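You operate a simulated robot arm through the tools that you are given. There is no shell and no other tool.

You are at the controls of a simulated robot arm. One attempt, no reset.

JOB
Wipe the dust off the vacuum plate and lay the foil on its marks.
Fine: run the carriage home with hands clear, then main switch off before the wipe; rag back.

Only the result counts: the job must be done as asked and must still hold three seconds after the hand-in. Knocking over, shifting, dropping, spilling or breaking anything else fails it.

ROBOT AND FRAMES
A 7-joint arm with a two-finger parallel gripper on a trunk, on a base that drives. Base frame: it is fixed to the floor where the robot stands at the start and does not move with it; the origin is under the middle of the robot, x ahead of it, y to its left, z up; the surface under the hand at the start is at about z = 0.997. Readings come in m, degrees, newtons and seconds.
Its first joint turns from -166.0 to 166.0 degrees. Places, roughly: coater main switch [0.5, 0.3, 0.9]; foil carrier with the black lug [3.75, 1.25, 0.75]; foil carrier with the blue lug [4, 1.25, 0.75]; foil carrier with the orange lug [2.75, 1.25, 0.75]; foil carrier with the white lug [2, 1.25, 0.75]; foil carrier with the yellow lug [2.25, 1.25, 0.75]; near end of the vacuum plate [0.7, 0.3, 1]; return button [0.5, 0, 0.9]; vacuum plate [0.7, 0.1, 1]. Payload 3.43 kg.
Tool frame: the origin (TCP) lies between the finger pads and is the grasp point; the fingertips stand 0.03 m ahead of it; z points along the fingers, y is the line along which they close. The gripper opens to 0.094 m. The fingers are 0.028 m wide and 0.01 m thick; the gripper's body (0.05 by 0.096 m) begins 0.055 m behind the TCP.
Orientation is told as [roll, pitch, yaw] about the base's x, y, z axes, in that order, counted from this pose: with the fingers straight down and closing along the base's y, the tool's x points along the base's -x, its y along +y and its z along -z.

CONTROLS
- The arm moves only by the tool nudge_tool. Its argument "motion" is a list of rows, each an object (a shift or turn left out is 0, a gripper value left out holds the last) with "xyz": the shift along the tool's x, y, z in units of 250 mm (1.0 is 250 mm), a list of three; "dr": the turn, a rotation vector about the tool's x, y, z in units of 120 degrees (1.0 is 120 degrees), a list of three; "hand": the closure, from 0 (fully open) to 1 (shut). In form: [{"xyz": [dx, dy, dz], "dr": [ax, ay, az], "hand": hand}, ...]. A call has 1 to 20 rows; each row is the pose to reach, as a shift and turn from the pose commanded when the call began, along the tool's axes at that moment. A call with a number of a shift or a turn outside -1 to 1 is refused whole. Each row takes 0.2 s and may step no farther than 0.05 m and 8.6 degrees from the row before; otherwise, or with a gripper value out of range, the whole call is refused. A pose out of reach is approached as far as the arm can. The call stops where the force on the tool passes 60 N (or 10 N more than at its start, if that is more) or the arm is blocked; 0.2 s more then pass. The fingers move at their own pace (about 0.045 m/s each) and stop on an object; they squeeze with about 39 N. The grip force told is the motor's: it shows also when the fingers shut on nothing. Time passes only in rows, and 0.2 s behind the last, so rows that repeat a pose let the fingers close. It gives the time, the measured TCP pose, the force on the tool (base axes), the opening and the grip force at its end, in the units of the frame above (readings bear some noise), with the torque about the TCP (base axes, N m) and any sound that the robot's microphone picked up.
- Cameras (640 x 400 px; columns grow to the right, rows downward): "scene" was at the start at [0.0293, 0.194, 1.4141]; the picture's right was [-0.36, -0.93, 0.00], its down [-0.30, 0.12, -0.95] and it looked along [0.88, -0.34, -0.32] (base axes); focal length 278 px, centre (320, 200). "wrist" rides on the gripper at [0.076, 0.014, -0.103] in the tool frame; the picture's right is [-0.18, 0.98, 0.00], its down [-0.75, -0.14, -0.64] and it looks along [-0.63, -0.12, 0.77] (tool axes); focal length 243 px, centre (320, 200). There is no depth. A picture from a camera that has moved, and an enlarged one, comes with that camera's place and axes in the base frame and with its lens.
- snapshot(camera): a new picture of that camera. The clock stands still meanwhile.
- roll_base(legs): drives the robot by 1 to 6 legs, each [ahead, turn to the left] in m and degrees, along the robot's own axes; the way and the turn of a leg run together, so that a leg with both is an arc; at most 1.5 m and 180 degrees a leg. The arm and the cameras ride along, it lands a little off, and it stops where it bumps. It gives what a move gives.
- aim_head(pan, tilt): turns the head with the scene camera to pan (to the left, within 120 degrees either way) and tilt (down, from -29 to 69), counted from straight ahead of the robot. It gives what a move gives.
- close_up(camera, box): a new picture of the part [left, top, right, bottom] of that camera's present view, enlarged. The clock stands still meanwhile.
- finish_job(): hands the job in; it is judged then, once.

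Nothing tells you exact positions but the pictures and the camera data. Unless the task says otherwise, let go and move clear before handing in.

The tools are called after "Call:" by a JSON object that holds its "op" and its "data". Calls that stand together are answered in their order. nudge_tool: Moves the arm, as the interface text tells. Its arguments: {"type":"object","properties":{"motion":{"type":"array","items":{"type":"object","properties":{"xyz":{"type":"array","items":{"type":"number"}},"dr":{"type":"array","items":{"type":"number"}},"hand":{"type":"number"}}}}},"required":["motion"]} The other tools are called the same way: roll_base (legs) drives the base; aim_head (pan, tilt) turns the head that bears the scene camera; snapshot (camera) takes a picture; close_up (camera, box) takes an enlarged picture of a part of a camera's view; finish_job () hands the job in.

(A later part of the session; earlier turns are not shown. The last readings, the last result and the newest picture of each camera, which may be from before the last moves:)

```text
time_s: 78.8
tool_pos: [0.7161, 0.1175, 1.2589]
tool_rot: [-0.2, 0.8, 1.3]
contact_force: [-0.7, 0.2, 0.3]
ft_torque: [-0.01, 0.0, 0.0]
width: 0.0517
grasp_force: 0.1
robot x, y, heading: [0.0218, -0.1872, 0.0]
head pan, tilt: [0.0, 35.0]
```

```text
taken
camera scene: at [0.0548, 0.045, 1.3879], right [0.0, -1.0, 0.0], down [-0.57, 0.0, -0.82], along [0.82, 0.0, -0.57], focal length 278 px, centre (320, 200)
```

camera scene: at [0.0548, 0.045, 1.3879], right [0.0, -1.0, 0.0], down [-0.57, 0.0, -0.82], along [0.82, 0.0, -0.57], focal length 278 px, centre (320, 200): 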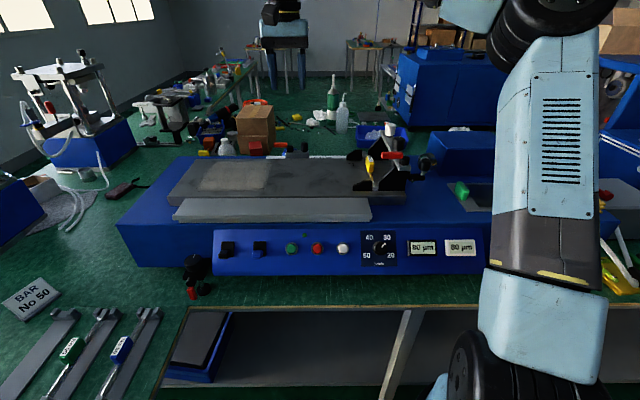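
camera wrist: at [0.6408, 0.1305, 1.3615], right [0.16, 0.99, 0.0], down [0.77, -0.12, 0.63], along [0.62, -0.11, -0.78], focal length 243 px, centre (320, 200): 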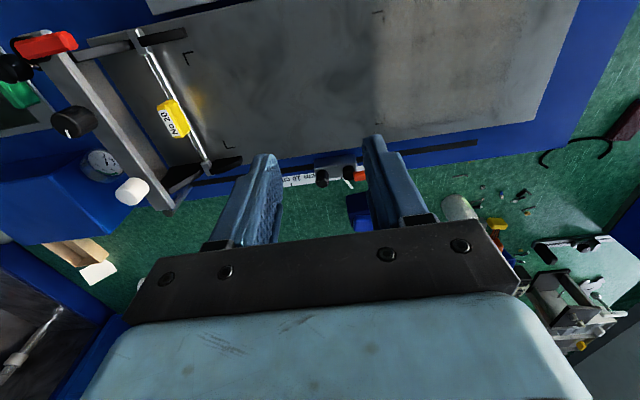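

Now the plate is in clear view; I zoom on it to read the marks and the dust extent.

Call:
{"op": "close_up", "data": {"camera": "wrist", "box": [150, 0, 600, 190]}}

Call:
{"op": "close_up", "data": {"camera": "scene", "box": [150, 130, 450, 270]}}

```text
1.42 times, centred on (375, 95) of wrist
camera zoom: at [0.6408, 0.1305, 1.3615], right [0.16, 0.99, 0.0], down [0.77, -0.12, 0.63], along [0.62, -0.11, -0.78], focal length 345 px, centre (242, 349)
```

zoom: 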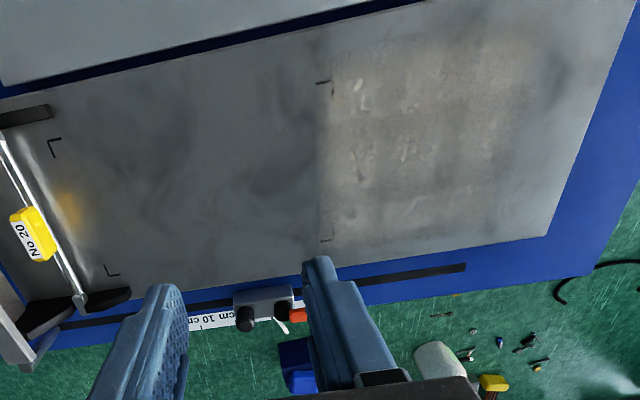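

```text
2.13 times, centred on (300, 200) of scene
camera zoom: at [0.0548, 0.045, 1.3879], right [0.0, -1.0, 0.0], down [-0.57, 0.0, -0.82], along [0.82, 0.0, -0.57], focal length 594 px, centre (363, 200)
```

zoom: 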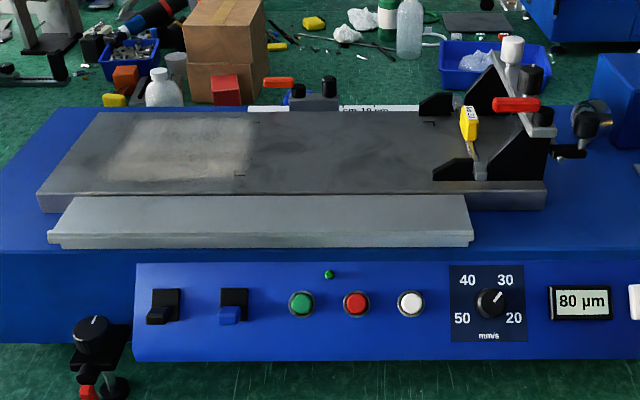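

Marks found: corners at x≈0.66–0.797, y≈-0.055–0.199; dust patch spans x≈0.655–0.81, y≈0.18–0.37. Now I swing the hand across to the rag, staying high.

Call:
{"op": "nudge_tool", "data": {"motion": [{"xyz": [0.031, -0.186, 0], "hand": 0}, {"xyz": [0.062, -0.372, 0]}, {"xyz": [0.093, -0.558, 0]}, {"xyz": [0.124, -0.744, 0]}, {"xyz": [0.155, -0.93, 0]}, {"xyz": [0.155, -0.93, 0]}]}}

Call:
{"op": "nudge_tool", "data": {"motion": [{"xyz": [0.031, -0.186, 0], "hand": 0}, {"xyz": [0.062, -0.372, 0]}, {"xyz": [0.093, -0.558, 0]}, {"xyz": [0.124, -0.744, 0]}, {"xyz": [0.155, -0.93, 0]}, {"xyz": [0.155, -0.93, 0]}]}}

Call:
{"op": "nudge_tool", "data": {"motion": [{"xyz": [0.031, -0.186, 0], "hand": 0}, {"xyz": [0.062, -0.372, 0]}, {"xyz": [0.093, -0.558, 0]}, {"xyz": [0.093, -0.558, 0]}]}}

Call:
{"op": "snapshot", "data": {"camera": "wrist"}}

Call:
{"op": "snapshot", "data": {"camera": "scene"}}

```text
time_s: 80.2
tool_pos: [0.678, -0.1125, 1.2578]
tool_rot: [0.1, 0.8, 1.2]
contact_force: [0.6, -0.3, 0.3]
ft_torque: [0.0, 0.0, -0.01]
width: 0.0938
grasp_force: 0.0
robot x, y, heading: [0.0225, -0.1893, 0.0]
head pan, tilt: [0.0, 35.0]
```

```text
time_s: 81.6
tool_pos: [0.6477, -0.3448, 1.2609]
tool_rot: [-0.1, 0.9, 1.3]
contact_force: [0.8, 0.5, 0.0]
ft_torque: [0.0, 0.01, 0.02]
width: 0.0939
grasp_force: 0.0
robot x, y, heading: [0.0222, -0.1908, -0.2]
head pan, tilt: [0.0, 35.0]
```

```text
time_s: 82.6
tool_pos: [0.6287, -0.491, 1.2619]
tool_rot: [-0.1, 0.8, 1.3]
contact_force: [0.3, -0.4, 0.0]
ft_torque: [0.02, 0.0, 0.02]
width: 0.0939
grasp_force: 0.1
robot x, y, heading: [0.0281, -0.186, 0.2]
head pan, tilt: [0.0, 35.0]
```

```text
taken
camera wrist: at [0.5533, -0.4787, 1.364], right [0.16, 0.99, 0.0], down [0.77, -0.12, 0.63], along [0.62, -0.11, -0.78], focal length 243 px, centre (320, 200)
```

wrist: 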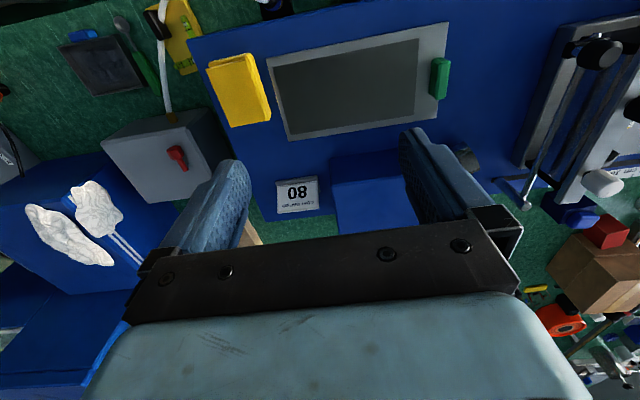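

```text
taken
camera scene: at [0.0544, 0.0448, 1.388], right [0.0, -1.0, 0.0], down [-0.57, 0.0, -0.82], along [0.82, 0.0, -0.57], focal length 278 px, centre (320, 200)
```

scene: 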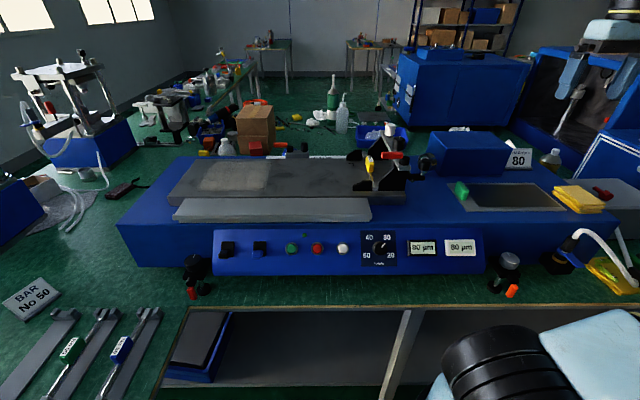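

The rag is in view, folded yellow cloth; and the green-lugged frame looks like a carrier plate too. Zooming on both.

Call:
{"op": "close_up", "data": {"camera": "wrist", "box": [180, 20, 460, 195]}}

Call:
{"op": "close_up", "data": {"camera": "scene", "box": [430, 120, 640, 250]}}

```text
2.29 times, centred on (320, 108) of wrist
camera zoom: at [0.5533, -0.4787, 1.364], right [0.16, 0.99, 0.0], down [0.77, -0.12, 0.63], along [0.62, -0.11, -0.78], focal length 555 px, centre (320, 411)
```

zoom: 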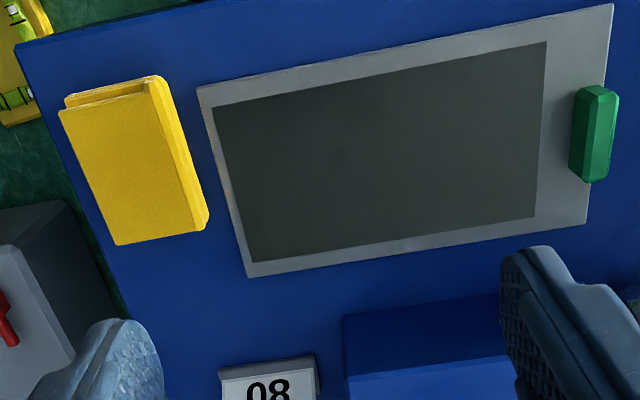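

```text
3.05 times, centred on (535, 185) of scene
camera zoom: at [0.0544, 0.0448, 1.388], right [0.0, -1.0, 0.0], down [-0.57, 0.0, -0.82], along [0.82, 0.0, -0.57], focal length 848 px, centre (-335, 246)
```

zoom: 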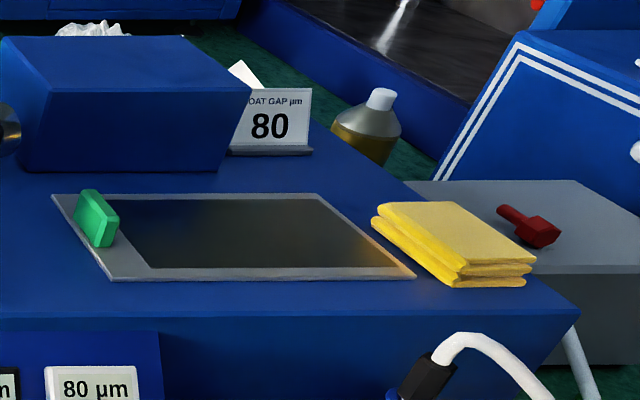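

Rag ≈ 9 × 6.5 cm, centred at about (0.636, -0.618), fingers can close on it along y. I come down partway above it.

Call:
{"op": "nudge_tool", "data": {"motion": [{"xyz": [-0.003, -0.12, 0.1], "dr": [0, -0.007, 0.011], "hand": 0.213}, {"xyz": [-0.006, -0.25, 0.2], "dr": [0, -0.007, 0.011]}, {"xyz": [-0.01, -0.38, 0.32], "dr": [0, -0.007, 0.011]}, {"xyz": [-0.016, -0.508, 0.44], "dr": [0, -0.007, 0.011]}, {"xyz": [-0.016, -0.508, 0.6], "dr": [0, -0.007, 0.011]}, {"xyz": [-0.016, -0.508, 0.68], "dr": [0, -0.007, 0.011]}, {"xyz": [-0.016, -0.508, 0.68], "dr": [0, -0.007, 0.011]}]}}

Call:
{"op": "snapshot", "data": {"camera": "wrist"}}

Call:
{"op": "close_up", "data": {"camera": "scene", "box": [430, 120, 640, 250]}}

```text
time_s: 84.2
tool_pos: [0.6368, -0.6151, 1.0875]
tool_rot: [0.0, 0.0, -0.1]
contact_force: [0.3, -0.4, 0.5]
ft_torque: [0.02, 0.0, 0.01]
width: 0.074
grasp_force: 0.1
robot x, y, heading: [0.0212, -0.1914, 0.2]
head pan, tilt: [0.0, 35.0]
```

```text
taken
camera wrist: at [0.5584, -0.6013, 1.188], right [0.19, 0.98, 0.0], down [0.75, -0.14, 0.64], along [0.63, -0.12, -0.77], focal length 243 px, centre (320, 200)
```

wrist: 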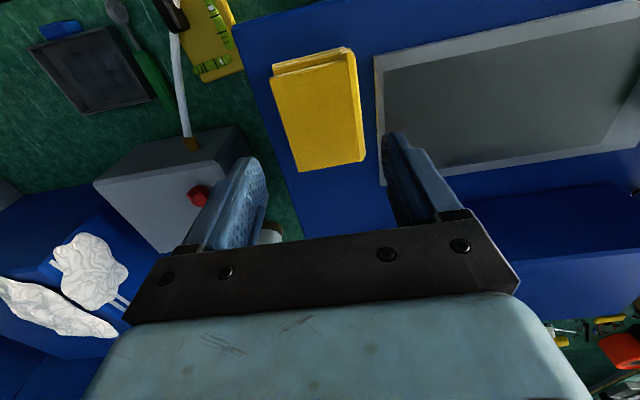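

```text
3.05 times, centred on (535, 185) of scene
camera zoom: at [0.0544, 0.0447, 1.388], right [0.0, -1.0, 0.0], down [-0.57, 0.0, -0.82], along [0.82, 0.0, -0.57], focal length 848 px, centre (-335, 246)
```

zoom: 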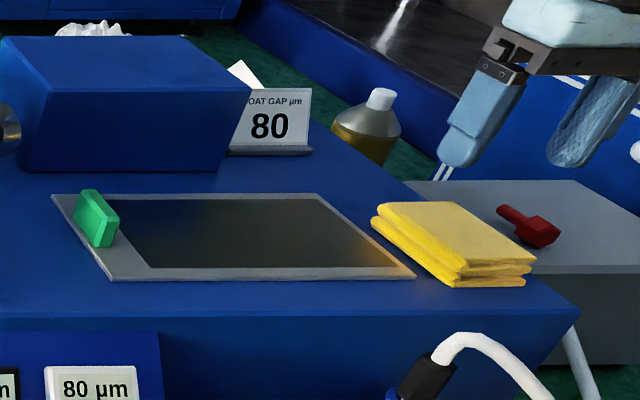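

Aligned over the rag. Descending so the fingertips flank it.

Call:
{"op": "nudge_tool", "data": {"motion": [{"xyz": [0, -0.008, 0.15]}, {"xyz": [0, -0.008, 0.25]}, {"xyz": [0, -0.008, 0.31]}, {"xyz": [0, -0.008, 0.31]}]}}

Call:
{"op": "snapshot", "data": {"camera": "wrist"}}

Call:
{"op": "close_up", "data": {"camera": "scene", "box": [480, 130, 640, 230]}}

```text
time_s: 85.2
tool_pos: [0.6359, -0.616, 1.0111]
tool_rot: [0.0, 0.0, 0.0]
contact_force: [-0.2, -0.8, -0.1]
ft_torque: [0.01, 0.03, -0.01]
width: 0.0741
grasp_force: 0.0
robot x, y, heading: [0.0275, -0.1916, 0.2]
head pan, tilt: [0.0, 35.0]
```

```text
taken
camera wrist: at [0.5584, -0.6031, 1.113], right [0.18, 0.98, 0.0], down [0.75, -0.14, 0.64], along [0.63, -0.12, -0.77], focal length 243 px, centre (320, 200)
```

wrist: 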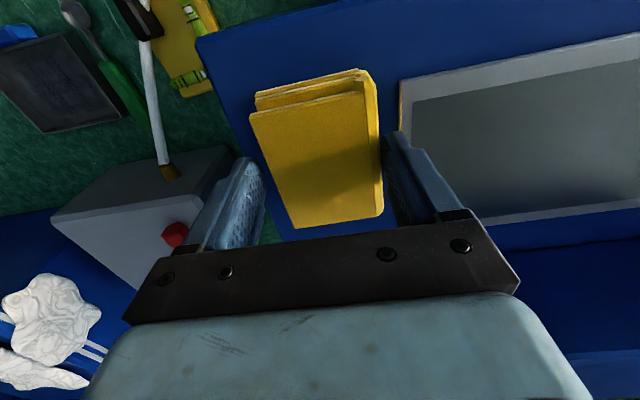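

```text
4.00 times, centred on (560, 180) of scene
camera zoom: at [0.0544, 0.0447, 1.388], right [0.0, -1.0, 0.0], down [-0.57, 0.0, -0.82], along [0.82, 0.0, -0.57], focal length 1113 px, centre (-640, 280)
```

zoom: 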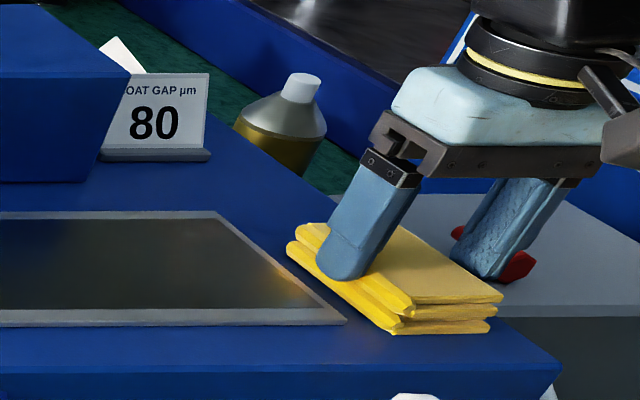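

The fingertips stand around the rag's upper layers. I lower 6 mm, shift slightly to centre, and close.

Call:
{"op": "nudge_tool", "data": {"motion": [{"xyz": [0, 0.016, 0.0]}, {"xyz": [0, 0.016, 0.024]}, {"xyz": [0, 0.016, 0.024], "hand": 1}, {"xyz": [0, 0.016, 0.024], "hand": 1}, {"xyz": [0, 0.016, 0.024], "hand": 1}, {"xyz": [0, 0.016, 0.024], "hand": 1}]}}

Call:
{"op": "snapshot", "data": {"camera": "wrist"}}

Call:
{"op": "close_up", "data": {"camera": "scene", "box": [480, 130, 640, 230]}}

```text
time_s: 86.6
tool_pos: [0.6339, -0.6143, 1.0086]
tool_rot: [0.0, -0.1, -0.2]
contact_force: [0.3, 0.1, 2.3]
ft_torque: [0.04, -0.05, 0.07]
width: 0.0654
grasp_force: 38.5
robot x, y, heading: [0.0242, -0.1851, 0.1]
head pan, tilt: [0.0, 35.0]
```

```text
taken
camera wrist: at [0.557, -0.6003, 1.109], right [0.18, 0.98, 0.0], down [0.75, -0.14, 0.64], along [0.63, -0.12, -0.77], focal length 243 px, centre (320, 200)
```

wrist: 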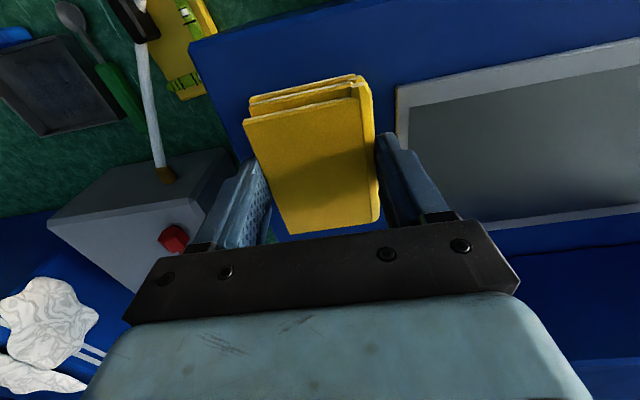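

```text
4.00 times, centred on (560, 180) of scene
camera zoom: at [0.0543, 0.0448, 1.388], right [0.0, -1.0, 0.0], down [-0.57, 0.0, -0.82], along [0.82, 0.0, -0.57], focal length 1113 px, centre (-640, 280)
```

zoom: 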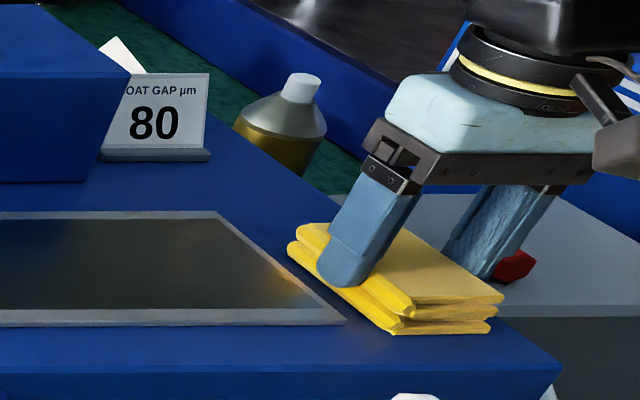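

Gripped at 65 mm. Lifting straight up.

Call:
{"op": "nudge_tool", "data": {"motion": [{"xyz": [0, 0, -0.08]}, {"xyz": [0, 0, -0.2]}, {"xyz": [0, 0, -0.38]}, {"xyz": [0, 0, -0.56]}, {"xyz": [0, 0, -0.75]}, {"xyz": [0, 0, -0.94]}, {"xyz": [0, 0, -1.0]}, {"xyz": [0, 0, -1.0]}]}}

Call:
{"op": "snapshot", "data": {"camera": "wrist"}}

```text
time_s: 88.4
tool_pos: [0.6345, -0.6053, 1.2553]
tool_rot: [0.0, -0.2, -0.3]
contact_force: [-1.0, 0.5, -1.3]
ft_torque: [0.02, 0.0, -0.03]
width: 0.0647
grasp_force: 39.1
out of reach, approached as far as the arm can: row 6, 7, 8
robot x, y, heading: [0.0236, -0.1889, -0.0]
head pan, tilt: [0.0, 35.0]
```

```text
taken
camera wrist: at [0.5567, -0.5907, 1.3551], right [0.19, 0.98, 0.0], down [0.75, -0.14, 0.64], along [0.63, -0.12, -0.76], focal length 243 px, centre (320, 200)
```

wrist: 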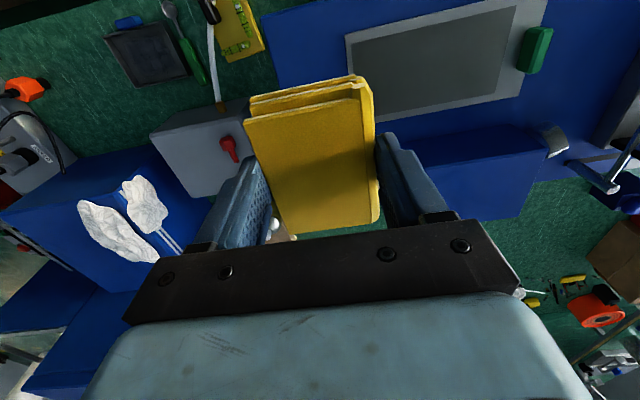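

Holding well. I carry the rag over to the dusty end, high above the carriage.

Call:
{"op": "nudge_tool", "data": {"motion": [{"xyz": [-0.02, 0.17, 0.05]}, {"xyz": [-0.04, 0.342, 0.1]}, {"xyz": [-0.06, 0.513, 0.1]}, {"xyz": [-0.08, 0.684, 0.1]}, {"xyz": [-0.1, 0.855, 0.1]}, {"xyz": [-0.1, 0.855, 0.1]}]}}

Call:
{"op": "nudge_tool", "data": {"motion": [{"xyz": [-0.02, 0.17, 0]}, {"xyz": [-0.04, 0.342, 0]}, {"xyz": [-0.06, 0.513, 0]}, {"xyz": [-0.08, 0.684, 0]}, {"xyz": [-0.1, 0.855, 0]}, {"xyz": [-0.1, 0.855, 0]}]}}

Call:
{"op": "nudge_tool", "data": {"motion": [{"xyz": [-0.02, 0.17, 0]}, {"xyz": [-0.04, 0.342, 0]}, {"xyz": [-0.06, 0.513, 0]}, {"xyz": [-0.08, 0.684, 0]}, {"xyz": [-0.1, 0.855, 0]}, {"xyz": [-0.1, 0.855, 0]}]}}

Call:
{"op": "nudge_tool", "data": {"motion": [{"xyz": [-0.02, 0.17, 0]}, {"xyz": [-0.04, 0.342, 0]}, {"xyz": [-0.06, 0.513, 0]}, {"xyz": [-0.08, 0.684, 0]}, {"xyz": [-0.08, 0.7, 0]}, {"xyz": [-0.08, 0.7, 0]}]}}

Call:
{"op": "snapshot", "data": {"camera": "wrist"}}

Call:
{"op": "snapshot", "data": {"camera": "scene"}}

```text
time_s: 89.8
tool_pos: [0.6527, -0.3902, 1.2272]
tool_rot: [0.0, 0.0, 0.0]
contact_force: [-0.1, 0.6, -1.2]
ft_torque: [0.03, -0.02, 0.01]
width: 0.0648
grasp_force: 39.1
robot x, y, heading: [0.0213, -0.1906, -0.1]
head pan, tilt: [0.0, 35.0]
```

```text
time_s: 91.2
tool_pos: [0.682, -0.1764, 1.2273]
tool_rot: [0.0, -0.2, -0.1]
contact_force: [-0.3, -0.1, -0.3]
ft_torque: [0.0, -0.01, 0.0]
width: 0.0644
grasp_force: 38.8
robot x, y, heading: [0.022, -0.1891, -0.0]
head pan, tilt: [0.0, 35.0]
```

```text
time_s: 92.6
tool_pos: [0.7038, 0.0346, 1.2315]
tool_rot: [0.0, -0.1, -0.1]
contact_force: [-0.2, -0.1, -0.3]
ft_torque: [-0.01, 0.0, -0.01]
width: 0.0645
grasp_force: 39.1
robot x, y, heading: [0.0231, -0.1874, -0.1]
head pan, tilt: [0.0, 35.0]
```

```text
time_s: 94.0
tool_pos: [0.7277, 0.2102, 1.2287]
tool_rot: [0.0, -0.1, 0.0]
contact_force: [0.5, -0.2, -0.8]
ft_torque: [-0.01, 0.01, 0.03]
width: 0.0647
grasp_force: 38.9
robot x, y, heading: [0.0237, -0.1863, 0.0]
head pan, tilt: [0.0, 35.0]
```

```text
taken
camera wrist: at [0.6502, 0.2246, 1.3297], right [0.19, 0.98, 0.0], down [0.75, -0.14, 0.64], along [0.63, -0.12, -0.77], focal length 243 px, centre (320, 200)
```

wrist: 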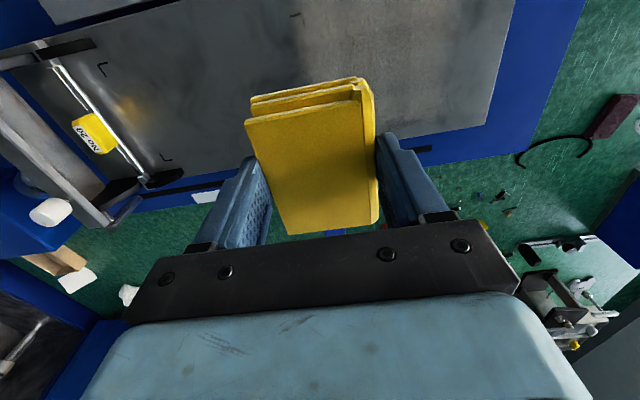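

```text
taken
camera scene: at [0.0547, 0.0448, 1.388], right [0.0, -1.0, 0.0], down [-0.57, 0.0, -0.82], along [0.82, 0.0, -0.57], focal length 278 px, centre (320, 200)
```

scene: 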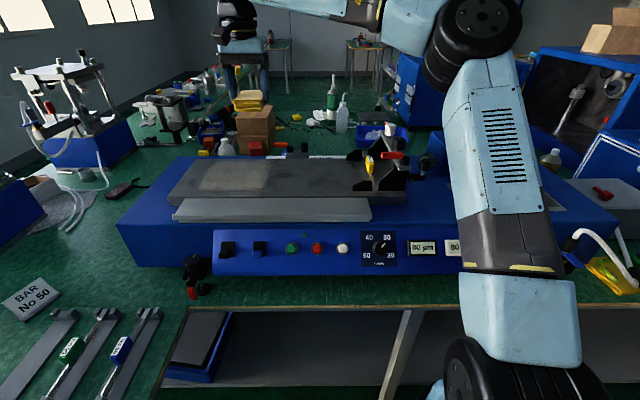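

The rag is over the plate. I lower it toward the plate near the dust's inner edge.

Call:
{"op": "nudge_tool", "data": {"motion": [{"xyz": [0.04, -0.04, 0.17]}, {"xyz": [0.08, -0.08, 0.34]}, {"xyz": [0.11, -0.12, 0.5]}, {"xyz": [0.152, -0.16, 0.64]}, {"xyz": [0.152, -0.16, 0.71]}, {"xyz": [0.152, -0.16, 0.71]}]}}

Call:
{"op": "close_up", "data": {"camera": "scene", "box": [150, 130, 450, 270]}}

```text
time_s: 95.4
tool_pos: [0.6894, 0.1716, 1.052]
tool_rot: [0.0, 0.0, 0.0]
contact_force: [-0.4, 0.3, -0.5]
ft_torque: [-0.02, -0.02, 0.0]
width: 0.0648
grasp_force: 39.1
robot x, y, heading: [0.0244, -0.1879, -0.2]
head pan, tilt: [0.0, 35.0]
```

```text
2.13 times, centred on (300, 200) of scene
camera zoom: at [0.0547, 0.0448, 1.388], right [0.0, -1.0, 0.0], down [-0.57, 0.0, -0.82], along [0.82, 0.0, -0.57], focal length 594 px, centre (363, 200)
```

zoom: 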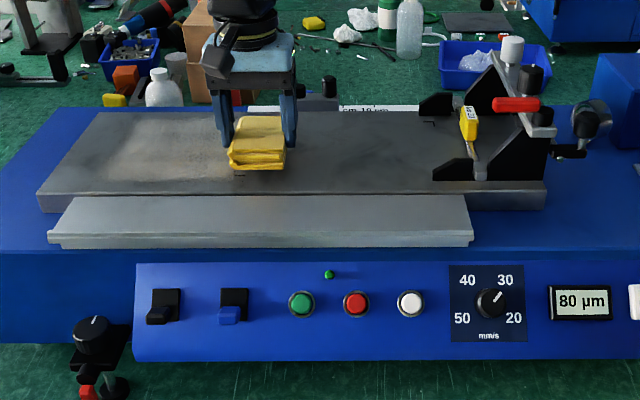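

Rag about a centimetre above the plate; I lower it gently into contact.

Call:
{"op": "nudge_tool", "data": {"motion": [{"xyz": [0, 0, 0.016]}, {"xyz": [0, 0, 0.032]}, {"xyz": [0, 0, 0.044]}, {"xyz": [0, 0, 0.044]}]}}

```text
time_s: 96.4
tool_pos: [0.6912, 0.1724, 1.0395]
tool_rot: [-0.1, 0.0, -0.2]
contact_force: [0.7, -0.2, 0.1]
ft_torque: [0.02, 0.01, 0.03]
width: 0.0646
grasp_force: 38.8
robot x, y, heading: [0.0209, -0.189, -0.0]
head pan, tilt: [0.0, 35.0]
```

Call:
{"op": "nudge_tool", "data": {"motion": [{"xyz": [0, 0, 0.01]}, {"xyz": [0, 0, 0.02]}, {"xyz": [0, 0, 0.02]}]}}

```text
time_s: 97.2
tool_pos: [0.6899, 0.1715, 1.0367]
tool_rot: [0.2, -0.3, -0.1]
contact_force: [5.4, 0.5, 44.4]
ft_torque: [-0.32, 0.23, -0.02]
width: 0.0648
grasp_force: 39.3
robot x, y, heading: [0.0249, -0.1917, -0.2]
head pan, tilt: [0.0, 35.0]
```

In contact (44 N, a bit firm). I ease up by 2 mm and sweep back and forth across the dust, first half.

Call:
{"op": "nudge_tool", "data": {"motion": [{"xyz": [0, 0, -0.007]}, {"xyz": [-0.12, 0, -0.007]}, {"xyz": [-0.24, 0, -0.007]}, {"xyz": [-0.36, 0, -0.007]}, {"xyz": [-0.36, 0.14, -0.007]}, {"xyz": [-0.24, 0.14, -0.007]}, {"xyz": [-0.12, 0.14, -0.007]}, {"xyz": [0, 0.14, -0.007]}, {"xyz": [0, 0.28, -0.007]}, {"xyz": [-0.12, 0.28, -0.007]}, {"xyz": [-0.24, 0.28, -0.007]}, {"xyz": [-0.36, 0.28, -0.007]}, {"xyz": [-0.36, 0.42, -0.007]}, {"xyz": [-0.24, 0.42, -0.007]}, {"xyz": [-0.12, 0.42, -0.007]}, {"xyz": [0, 0.42, -0.007]}, {"xyz": [0, 0.56, -0.007]}, {"xyz": [0, 0.56, -0.007]}]}}

Call:
{"op": "close_up", "data": {"camera": "scene", "box": [150, 130, 450, 270]}}

Call:
{"op": "snapshot", "data": {"camera": "wrist"}}

```text
time_s: 101.0
tool_pos: [0.6906, 0.3101, 1.0364]
tool_rot: [0.1, -0.1, 0.0]
contact_force: [-2.3, -2.1, 16.4]
ft_torque: [-0.13, 0.2, -0.03]
width: 0.065
grasp_force: 39.8
robot x, y, heading: [0.0221, -0.1895, 0.2]
head pan, tilt: [0.0, 35.0]
```

```text
2.13 times, centred on (300, 200) of scene
camera zoom: at [0.0539, 0.0444, 1.3881], right [0.0, -1.0, 0.0], down [-0.57, 0.0, -0.82], along [0.82, 0.0, -0.57], focal length 594 px, centre (363, 200)
```

zoom: 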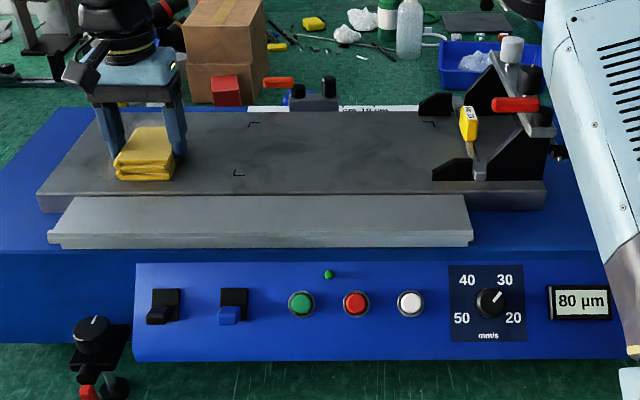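

```text
taken
camera wrist: at [0.6131, 0.3236, 1.1379], right [0.18, 0.98, 0.0], down [0.75, -0.14, 0.64], along [0.63, -0.12, -0.77], focal length 243 px, centre (320, 200)
```

wrist: 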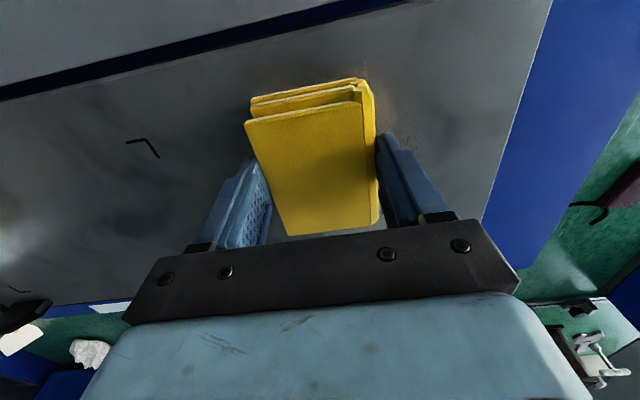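

The dust comes off where wiped. Continuing over the remaining part.

Call:
{"op": "nudge_tool", "data": {"motion": [{"xyz": [-0.12, 0, 0]}, {"xyz": [-0.24, 0, 0]}, {"xyz": [-0.36, 0, 0]}, {"xyz": [-0.36, 0.14, 0]}, {"xyz": [-0.24, 0.14, 0]}, {"xyz": [-0.12, 0.14, 0]}, {"xyz": [0, 0.14, 0]}, {"xyz": [0, 0.26, 0]}, {"xyz": [-0.12, 0.26, 0]}, {"xyz": [-0.24, 0.26, 0]}, {"xyz": [-0.36, 0.26, 0]}, {"xyz": [-0.36, 0.26, 0]}]}}

Call:
{"op": "close_up", "data": {"camera": "scene", "box": [150, 130, 450, 270]}}

Call:
{"op": "snapshot", "data": {"camera": "wrist"}}

```text
time_s: 103.6
tool_pos: [0.7803, 0.3783, 1.0361]
tool_rot: [0.0, -0.1, 0.0]
contact_force: [-6.4, -0.1, 18.1]
ft_torque: [0.03, 0.23, 0.01]
width: 0.0649
grasp_force: 39.2
robot x, y, heading: [0.0264, -0.1908, -0.0]
head pan, tilt: [0.0, 35.0]
```

```text
2.13 times, centred on (300, 200) of scene
camera zoom: at [0.0535, 0.0444, 1.3881], right [0.0, -1.0, 0.0], down [-0.57, 0.0, -0.82], along [0.82, 0.0, -0.57], focal length 594 px, centre (363, 200)
```

zoom: 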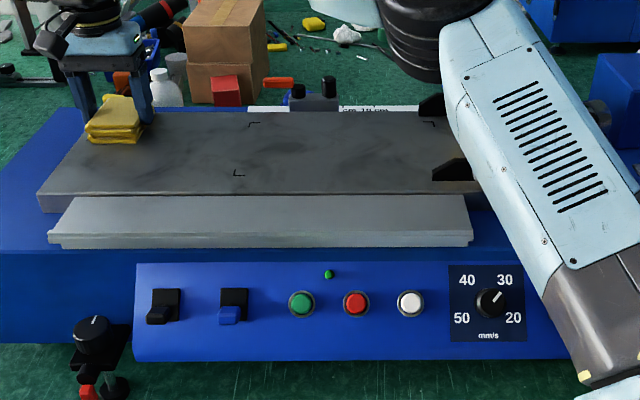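

```text
taken
camera wrist: at [0.7025, 0.3924, 1.1376], right [0.18, 0.98, 0.0], down [0.75, -0.14, 0.64], along [0.63, -0.12, -0.77], focal length 243 px, centre (320, 200)
```

wrist: 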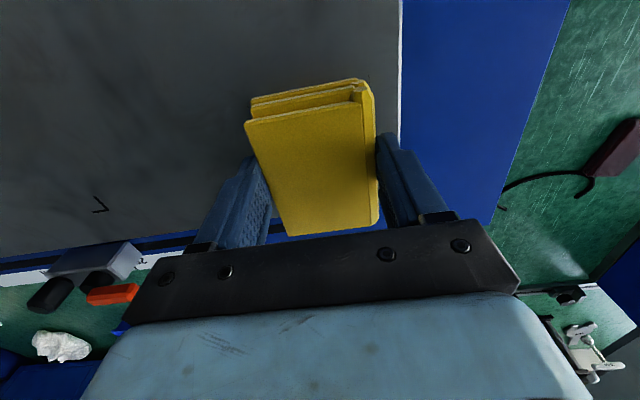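

The dust seems gone. I lift the rag and look at the plate.

Call:
{"op": "nudge_tool", "data": {"motion": [{"xyz": [0, 0, -0.1]}, {"xyz": [0.05, -0.1, -0.22]}, {"xyz": [0.1, -0.2, -0.36]}, {"xyz": [0.15, -0.3, -0.5]}, {"xyz": [0.2, -0.4, -0.62]}, {"xyz": [0.2, -0.5, -0.75]}, {"xyz": [0.2, -0.5, -0.75]}]}}

Call:
{"op": "close_up", "data": {"camera": "scene", "box": [150, 130, 450, 270]}}

Call:
{"op": "snapshot", "data": {"camera": "wrist"}}

```text
time_s: 105.2
tool_pos: [0.7298, 0.2515, 1.2248]
tool_rot: [-0.2, 0.1, 0.0]
contact_force: [0.3, -0.4, -0.5]
ft_torque: [0.01, -0.02, 0.01]
width: 0.0648
grasp_force: 38.4
robot x, y, heading: [0.0245, -0.1877, -0.0]
head pan, tilt: [0.0, 35.0]
```

```text
2.13 times, centred on (300, 200) of scene
camera zoom: at [0.0547, 0.0449, 1.3879], right [0.0, -1.0, 0.0], down [-0.57, 0.0, -0.82], along [0.82, 0.0, -0.57], focal length 594 px, centre (363, 200)
```

zoom: 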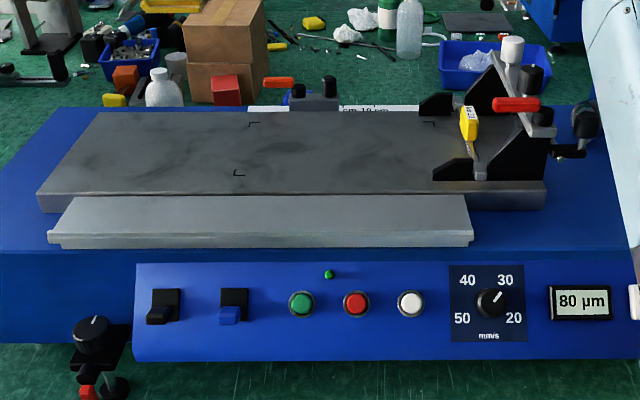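

```text
taken
camera wrist: at [0.652, 0.266, 1.3261], right [0.18, 0.98, 0.0], down [0.75, -0.14, 0.64], along [0.63, -0.12, -0.77], focal length 243 px, centre (320, 200)
```

wrist: 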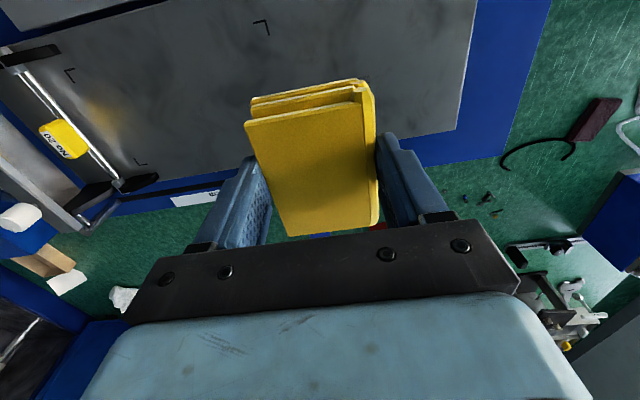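

The plate is clean. I carry the rag back the same way to its place.

Call:
{"op": "nudge_tool", "data": {"motion": [{"xyz": [0.019, -0.173, 0]}, {"xyz": [0.038, -0.346, 0]}, {"xyz": [0.058, -0.519, 0]}, {"xyz": [0.077, -0.692, 0]}, {"xyz": [0.096, -0.865, 0]}, {"xyz": [0.096, -0.865, 0]}]}}

Call:
{"op": "nudge_tool", "data": {"motion": [{"xyz": [0.019, -0.173, 0]}, {"xyz": [0.038, -0.346, 0]}, {"xyz": [0.058, -0.519, 0]}, {"xyz": [0.077, -0.692, 0]}, {"xyz": [0.096, -0.865, 0]}, {"xyz": [0.096, -0.865, 0]}]}}

Call:
{"op": "nudge_tool", "data": {"motion": [{"xyz": [0.019, -0.173, 0]}, {"xyz": [0.038, -0.346, 0]}, {"xyz": [0.058, -0.519, 0]}, {"xyz": [0.077, -0.692, 0]}, {"xyz": [0.096, -0.865, 0]}, {"xyz": [0.096, -0.865, 0]}]}}

Call:
{"op": "nudge_tool", "data": {"motion": [{"xyz": [0.019, -0.173, 0]}, {"xyz": [0.038, -0.346, 0]}, {"xyz": [0.058, -0.519, 0]}, {"xyz": [0.077, -0.692, 0]}, {"xyz": [0.096, -0.865, 0]}, {"xyz": [0.096, -0.865, 0]}]}}

Call:
{"op": "snapshot", "data": {"camera": "wrist"}}

```text
time_s: 106.6
tool_pos: [0.7058, 0.0383, 1.2236]
tool_rot: [-0.1, -0.1, 0.0]
contact_force: [-0.9, 0.4, -0.2]
ft_torque: [-0.02, -0.02, -0.02]
width: 0.0647
grasp_force: 38.9
robot x, y, heading: [0.0243, -0.1905, 0.1]
head pan, tilt: [0.0, 35.0]
```

```text
time_s: 108.0
tool_pos: [0.6846, -0.1807, 1.2222]
tool_rot: [-0.1, -0.1, 0.0]
contact_force: [1.1, -0.5, -0.9]
ft_torque: [0.01, -0.01, -0.03]
width: 0.0648
grasp_force: 39.6
robot x, y, heading: [0.0216, -0.1916, -0.1]
head pan, tilt: [0.0, 35.0]
```

```text
time_s: 109.4
tool_pos: [0.6565, -0.3971, 1.2263]
tool_rot: [0.1, -0.1, -0.1]
contact_force: [-0.3, 1.4, 0.0]
ft_torque: [-0.01, 0.02, 0.0]
width: 0.0648
grasp_force: 38.5
robot x, y, heading: [0.0234, -0.188, -0.1]
head pan, tilt: [0.0, 35.0]
```

```text
time_s: 110.8
tool_pos: [0.6341, -0.6139, 1.2239]
tool_rot: [0.0, 0.0, -0.1]
contact_force: [0.1, 0.3, 0.4]
ft_torque: [0.02, 0.02, 0.0]
width: 0.0646
grasp_force: 38.9
robot x, y, heading: [0.0228, -0.1898, 0.0]
head pan, tilt: [0.0, 35.0]
```

```text
taken
camera wrist: at [0.5566, -0.6003, 1.3262], right [0.19, 0.98, 0.0], down [0.75, -0.14, 0.64], along [0.63, -0.12, -0.77], focal length 243 px, centre (320, 200)
```

wrist: 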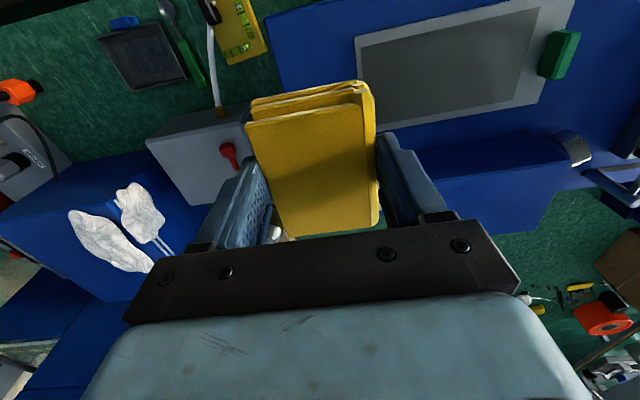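

Lowering the rag to its original spot.

Call:
{"op": "nudge_tool", "data": {"motion": [{"xyz": [0, 0, 0.18]}, {"xyz": [0, 0, 0.36]}, {"xyz": [0, 0, 0.54]}, {"xyz": [0, 0, 0.7]}, {"xyz": [0, 0, 0.79]}, {"xyz": [0, 0, 0.835]}, {"xyz": [0, 0, 0.853]}, {"xyz": [0, 0, 0.853]}]}}

Call:
{"op": "close_up", "data": {"camera": "scene", "box": [480, 130, 640, 230]}}

```text
time_s: 112.6
tool_pos: [0.6333, -0.6136, 1.0098]
tool_rot: [0.0, 0.0, 0.0]
contact_force: [-0.3, 1.0, -0.2]
ft_torque: [-0.02, -0.02, 0.0]
width: 0.0645
grasp_force: 38.7
robot x, y, heading: [0.0257, -0.1885, -0.3]
head pan, tilt: [0.0, 35.0]
```

```text
4.00 times, centred on (560, 180) of scene
camera zoom: at [0.0544, 0.0447, 1.388], right [0.0, -1.0, 0.0], down [-0.57, 0.0, -0.82], along [0.82, 0.0, -0.57], focal length 1113 px, centre (-640, 280)
```

zoom: 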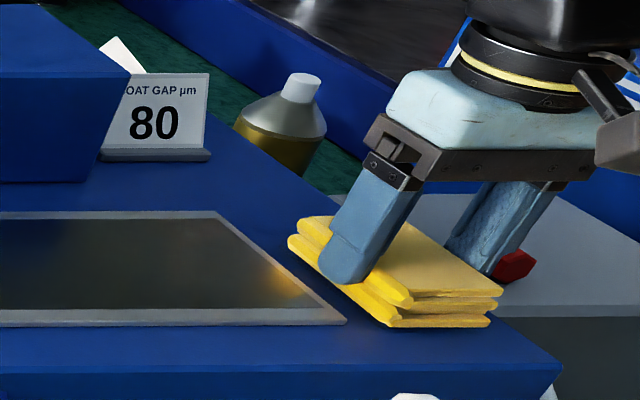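

Still a few millimetres up; I lower until contact, then open just enough and withdraw.

Call:
{"op": "nudge_tool", "data": {"motion": [{"xyz": [0, 0, 0.008]}, {"xyz": [0, 0, 0.014]}, {"xyz": [0, 0, 0.014]}]}}

```text
time_s: 113.4
tool_pos: [0.6329, -0.6129, 1.0061]
tool_rot: [0.1, -0.1, -0.1]
contact_force: [0.0, 0.0, -0.1]
ft_torque: [-0.02, 0.04, -0.02]
width: 0.0647
grasp_force: 39.2
robot x, y, heading: [0.0231, -0.187, 0.3]
head pan, tilt: [0.0, 35.0]
```

Call:
{"op": "nudge_tool", "data": {"motion": [{"xyz": [0, 0, 0.006]}, {"xyz": [0, 0, 0.012]}, {"xyz": [0, 0, 0.012]}]}}

```text
time_s: 114.2
tool_pos: [0.6334, -0.6118, 1.0065]
tool_rot: [-0.1, -0.2, -0.1]
contact_force: [7.4, -1.5, 27.4]
ft_torque: [0.23, -0.11, -0.02]
width: 0.0648
grasp_force: 39.1
robot x, y, heading: [0.0201, -0.1876, -0.0]
head pan, tilt: [0.0, 35.0]
```

Contact felt. Opening slightly and withdrawing upward.

Call:
{"op": "nudge_tool", "data": {"motion": [{"xyz": [0, 0, -0.004], "hand": 0.213}, {"xyz": [0, 0, -0.004], "hand": 0.213}, {"xyz": [0, 0, -0.06], "hand": 0.213}, {"xyz": [0, 0, -0.2], "hand": 0.213}, {"xyz": [0, 0, -0.38], "hand": 0.213}, {"xyz": [0, 0, -0.56], "hand": 0.213}, {"xyz": [0, 0, -0.72], "hand": 0.213}, {"xyz": [0, 0, -0.72], "hand": 0.0}]}}

Call:
{"op": "close_up", "data": {"camera": "scene", "box": [430, 120, 640, 250]}}

Call:
{"op": "snapshot", "data": {"camera": "wrist"}}

```text
time_s: 116.0
tool_pos: [0.6329, -0.611, 1.1822]
tool_rot: [0.0, -0.1, 0.0]
contact_force: [0.5, 0.0, -0.1]
ft_torque: [0.01, 0.03, 0.0]
width: 0.0941
grasp_force: 0.1
robot x, y, heading: [0.0208, -0.1875, -0.1]
head pan, tilt: [0.0, 35.0]
```

```text
3.05 times, centred on (535, 185) of scene
camera zoom: at [0.0544, 0.0447, 1.388], right [0.0, -1.0, 0.0], down [-0.57, 0.0, -0.82], along [0.82, 0.0, -0.57], focal length 848 px, centre (-335, 246)
```

zoom: 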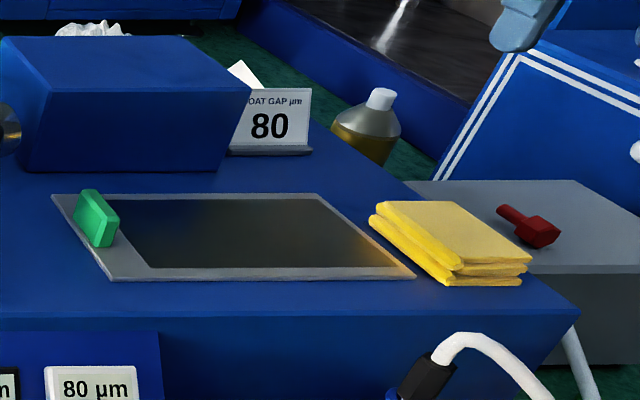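

```text
taken
camera wrist: at [0.5557, -0.5975, 1.283], right [0.18, 0.98, 0.0], down [0.75, -0.14, 0.64], along [0.63, -0.12, -0.77], focal length 243 px, centre (320, 200)
```

wrist: 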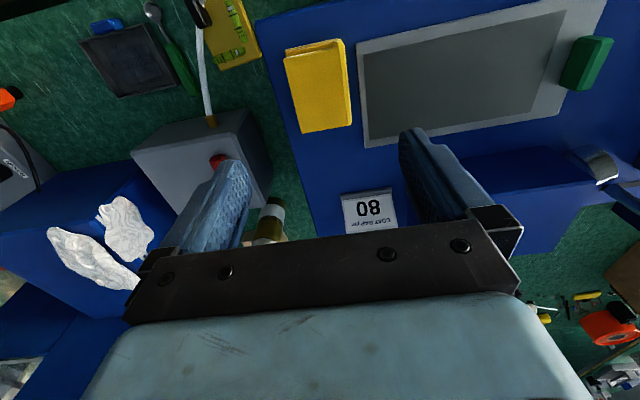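

Rag is back on its spot. Now the foil: I tuck the arm in front and drive to look at the carriers on the far bench, first scouting the route.

Call:
{"op": "nudge_tool", "data": {"motion": [{"xyz": [0.053, 0.144, -0.1]}, {"xyz": [0.106, 0.288, -0.14]}, {"xyz": [0.16, 0.432, -0.14]}, {"xyz": [0.213, 0.576, -0.14]}, {"xyz": [0.266, 0.72, -0.14]}]}}

Call:
{"op": "nudge_tool", "data": {"motion": [{"xyz": [0.053, 0.144, -0.03]}, {"xyz": [0.106, 0.288, -0.06]}, {"xyz": [0.16, 0.432, -0.1]}, {"xyz": [0.213, 0.576, -0.14]}, {"xyz": [0.266, 0.72, -0.14]}]}}

Call:
{"op": "snapshot", "data": {"camera": "scene"}}

```text
time_s: 117.2
tool_pos: [0.567, -0.434, 1.2168]
tool_rot: [0.0, 0.0, 0.0]
contact_force: [0.3, -0.6, 0.5]
ft_torque: [0.02, 0.01, 0.01]
width: 0.0939
grasp_force: 0.1
robot x, y, heading: [0.0264, -0.1875, -0.2]
head pan, tilt: [0.0, 35.0]
```

```text
time_s: 118.4
tool_pos: [0.5008, -0.2501, 1.2548]
tool_rot: [-0.1, -0.1, -0.1]
contact_force: [0.1, 0.0, 0.3]
ft_torque: [0.02, -0.01, -0.01]
width: 0.0943
grasp_force: 0.0
robot x, y, heading: [0.026, -0.1902, 0.1]
head pan, tilt: [0.0, 35.0]
```

```text
taken
camera scene: at [0.0541, 0.0444, 1.388], right [0.0, -1.0, 0.0], down [-0.57, 0.0, -0.82], along [0.82, 0.0, -0.57], focal length 278 px, centre (320, 200)
```

scene: 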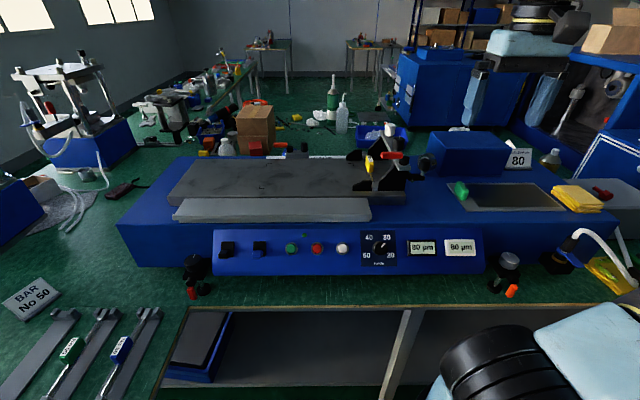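

Now I back out along the aisle with the arm tucked and look around from there.

Call:
{"op": "roll_base", "data": {"legs": [[-1.3, 0]]}}

Call:
{"op": "aim_head", "data": {"pan": 118, "tilt": 15}}

Call:
{"op": "snapshot", "data": {"camera": "scene"}}

Call:
{"op": "aim_head", "data": {"pan": 70, "tilt": 15}}

Call:
{"op": "snapshot", "data": {"camera": "scene"}}

Call:
{"op": "aim_head", "data": {"pan": -118, "tilt": 15}}

Call:
{"op": "snapshot", "data": {"camera": "scene"}}

Call:
{"op": "aim_head", "data": {"pan": -20, "tilt": 10}}

Call:
{"op": "snapshot", "data": {"camera": "scene"}}

```text
time_s: 125.1
tool_pos: [-0.8136, -0.2511, 1.2534]
tool_rot: [-0.1, 0.0, 0.4]
contact_force: [-0.8, -0.1, 0.1]
ft_torque: [0.0, -0.04, -0.01]
width: 0.0941
grasp_force: 0.0
robot x, y, heading: [-1.2923, -0.1947, 0.6]
head pan, tilt: [0.0, 35.0]
```

```text
time_s: 127.0
tool_pos: [-0.8152, -0.2514, 1.2536]
tool_rot: [0.0, -0.2, 0.5]
contact_force: [-0.6, 0.0, -1.1]
ft_torque: [0.0, 0.0, 0.0]
width: 0.0942
grasp_force: 0.1
robot x, y, heading: [-1.2932, -0.1927, 0.7]
head pan, tilt: [118.0, 15.0]
```

```text
taken
camera scene: at [-1.3965, 0.1201, 1.42], right [0.88, 0.48, 0.0], down [0.12, -0.23, -0.97], along [-0.46, 0.85, -0.26], focal length 278 px, centre (320, 200)
```

scene: 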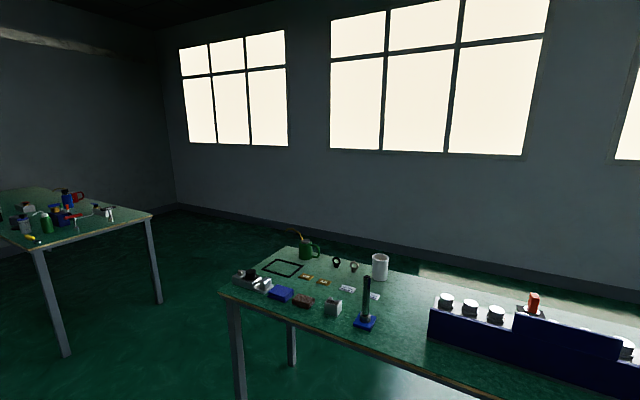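

```text
time_s: 128.2
tool_pos: [-0.8143, -0.2511, 1.2541]
tool_rot: [-0.1, -0.1, 0.5]
contact_force: [-0.2, -0.1, 0.8]
ft_torque: [-0.02, 0.02, 0.01]
width: 0.0942
grasp_force: 0.0
robot x, y, heading: [-1.2974, -0.1962, 0.7]
head pan, tilt: [70.0, 15.0]
```

```text
taken
camera scene: at [-1.3209, 0.1261, 1.42], right [0.94, -0.33, 0.0], down [-0.09, -0.24, -0.97], along [0.32, 0.91, -0.26], focal length 278 px, centre (320, 200)
```

scene: 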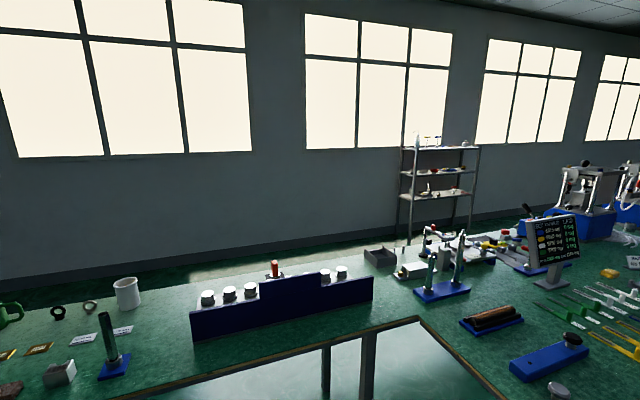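

```text
time_s: 131.0
tool_pos: [-0.8135, -0.2506, 1.2536]
tool_rot: [0.0, -0.1, 0.5]
contact_force: [0.5, -0.2, 0.7]
ft_torque: [-0.02, -0.03, 0.03]
width: 0.0939
grasp_force: 0.0
robot x, y, heading: [-1.2902, -0.1949, 0.6]
head pan, tilt: [-118.0, 15.0]
```

```text
taken
camera scene: at [-1.3949, -0.0449, 1.42], right [-0.89, 0.46, 0.0], down [0.12, 0.23, -0.97], along [-0.45, -0.86, -0.26], focal length 278 px, centre (320, 200)
```

scene: 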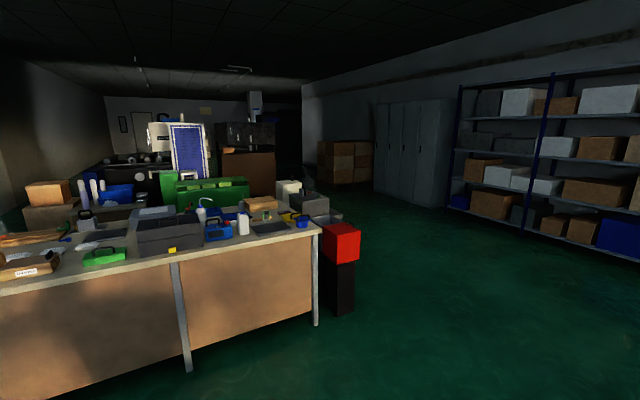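

```text
time_s: 132.7
tool_pos: [-0.8152, -0.2515, 1.2546]
tool_rot: [0.1, -0.1, 0.5]
contact_force: [-0.3, -0.1, 0.2]
ft_torque: [0.01, 0.01, 0.0]
width: 0.094
grasp_force: 0.0
robot x, y, heading: [-1.2886, -0.1928, 0.4]
head pan, tilt: [-20.0, 10.0]
```

```text
taken
camera scene: at [-1.2642, 0.007, 1.4281], right [-0.33, -0.94, 0.0], down [-0.16, 0.06, -0.98], along [0.93, -0.33, -0.17], focal length 278 px, centre (320, 200)
```

scene: 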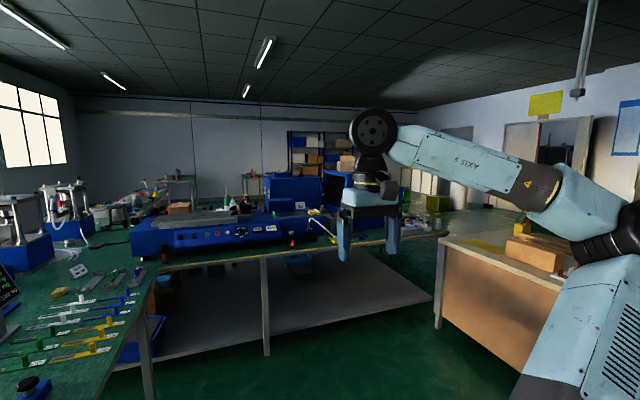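

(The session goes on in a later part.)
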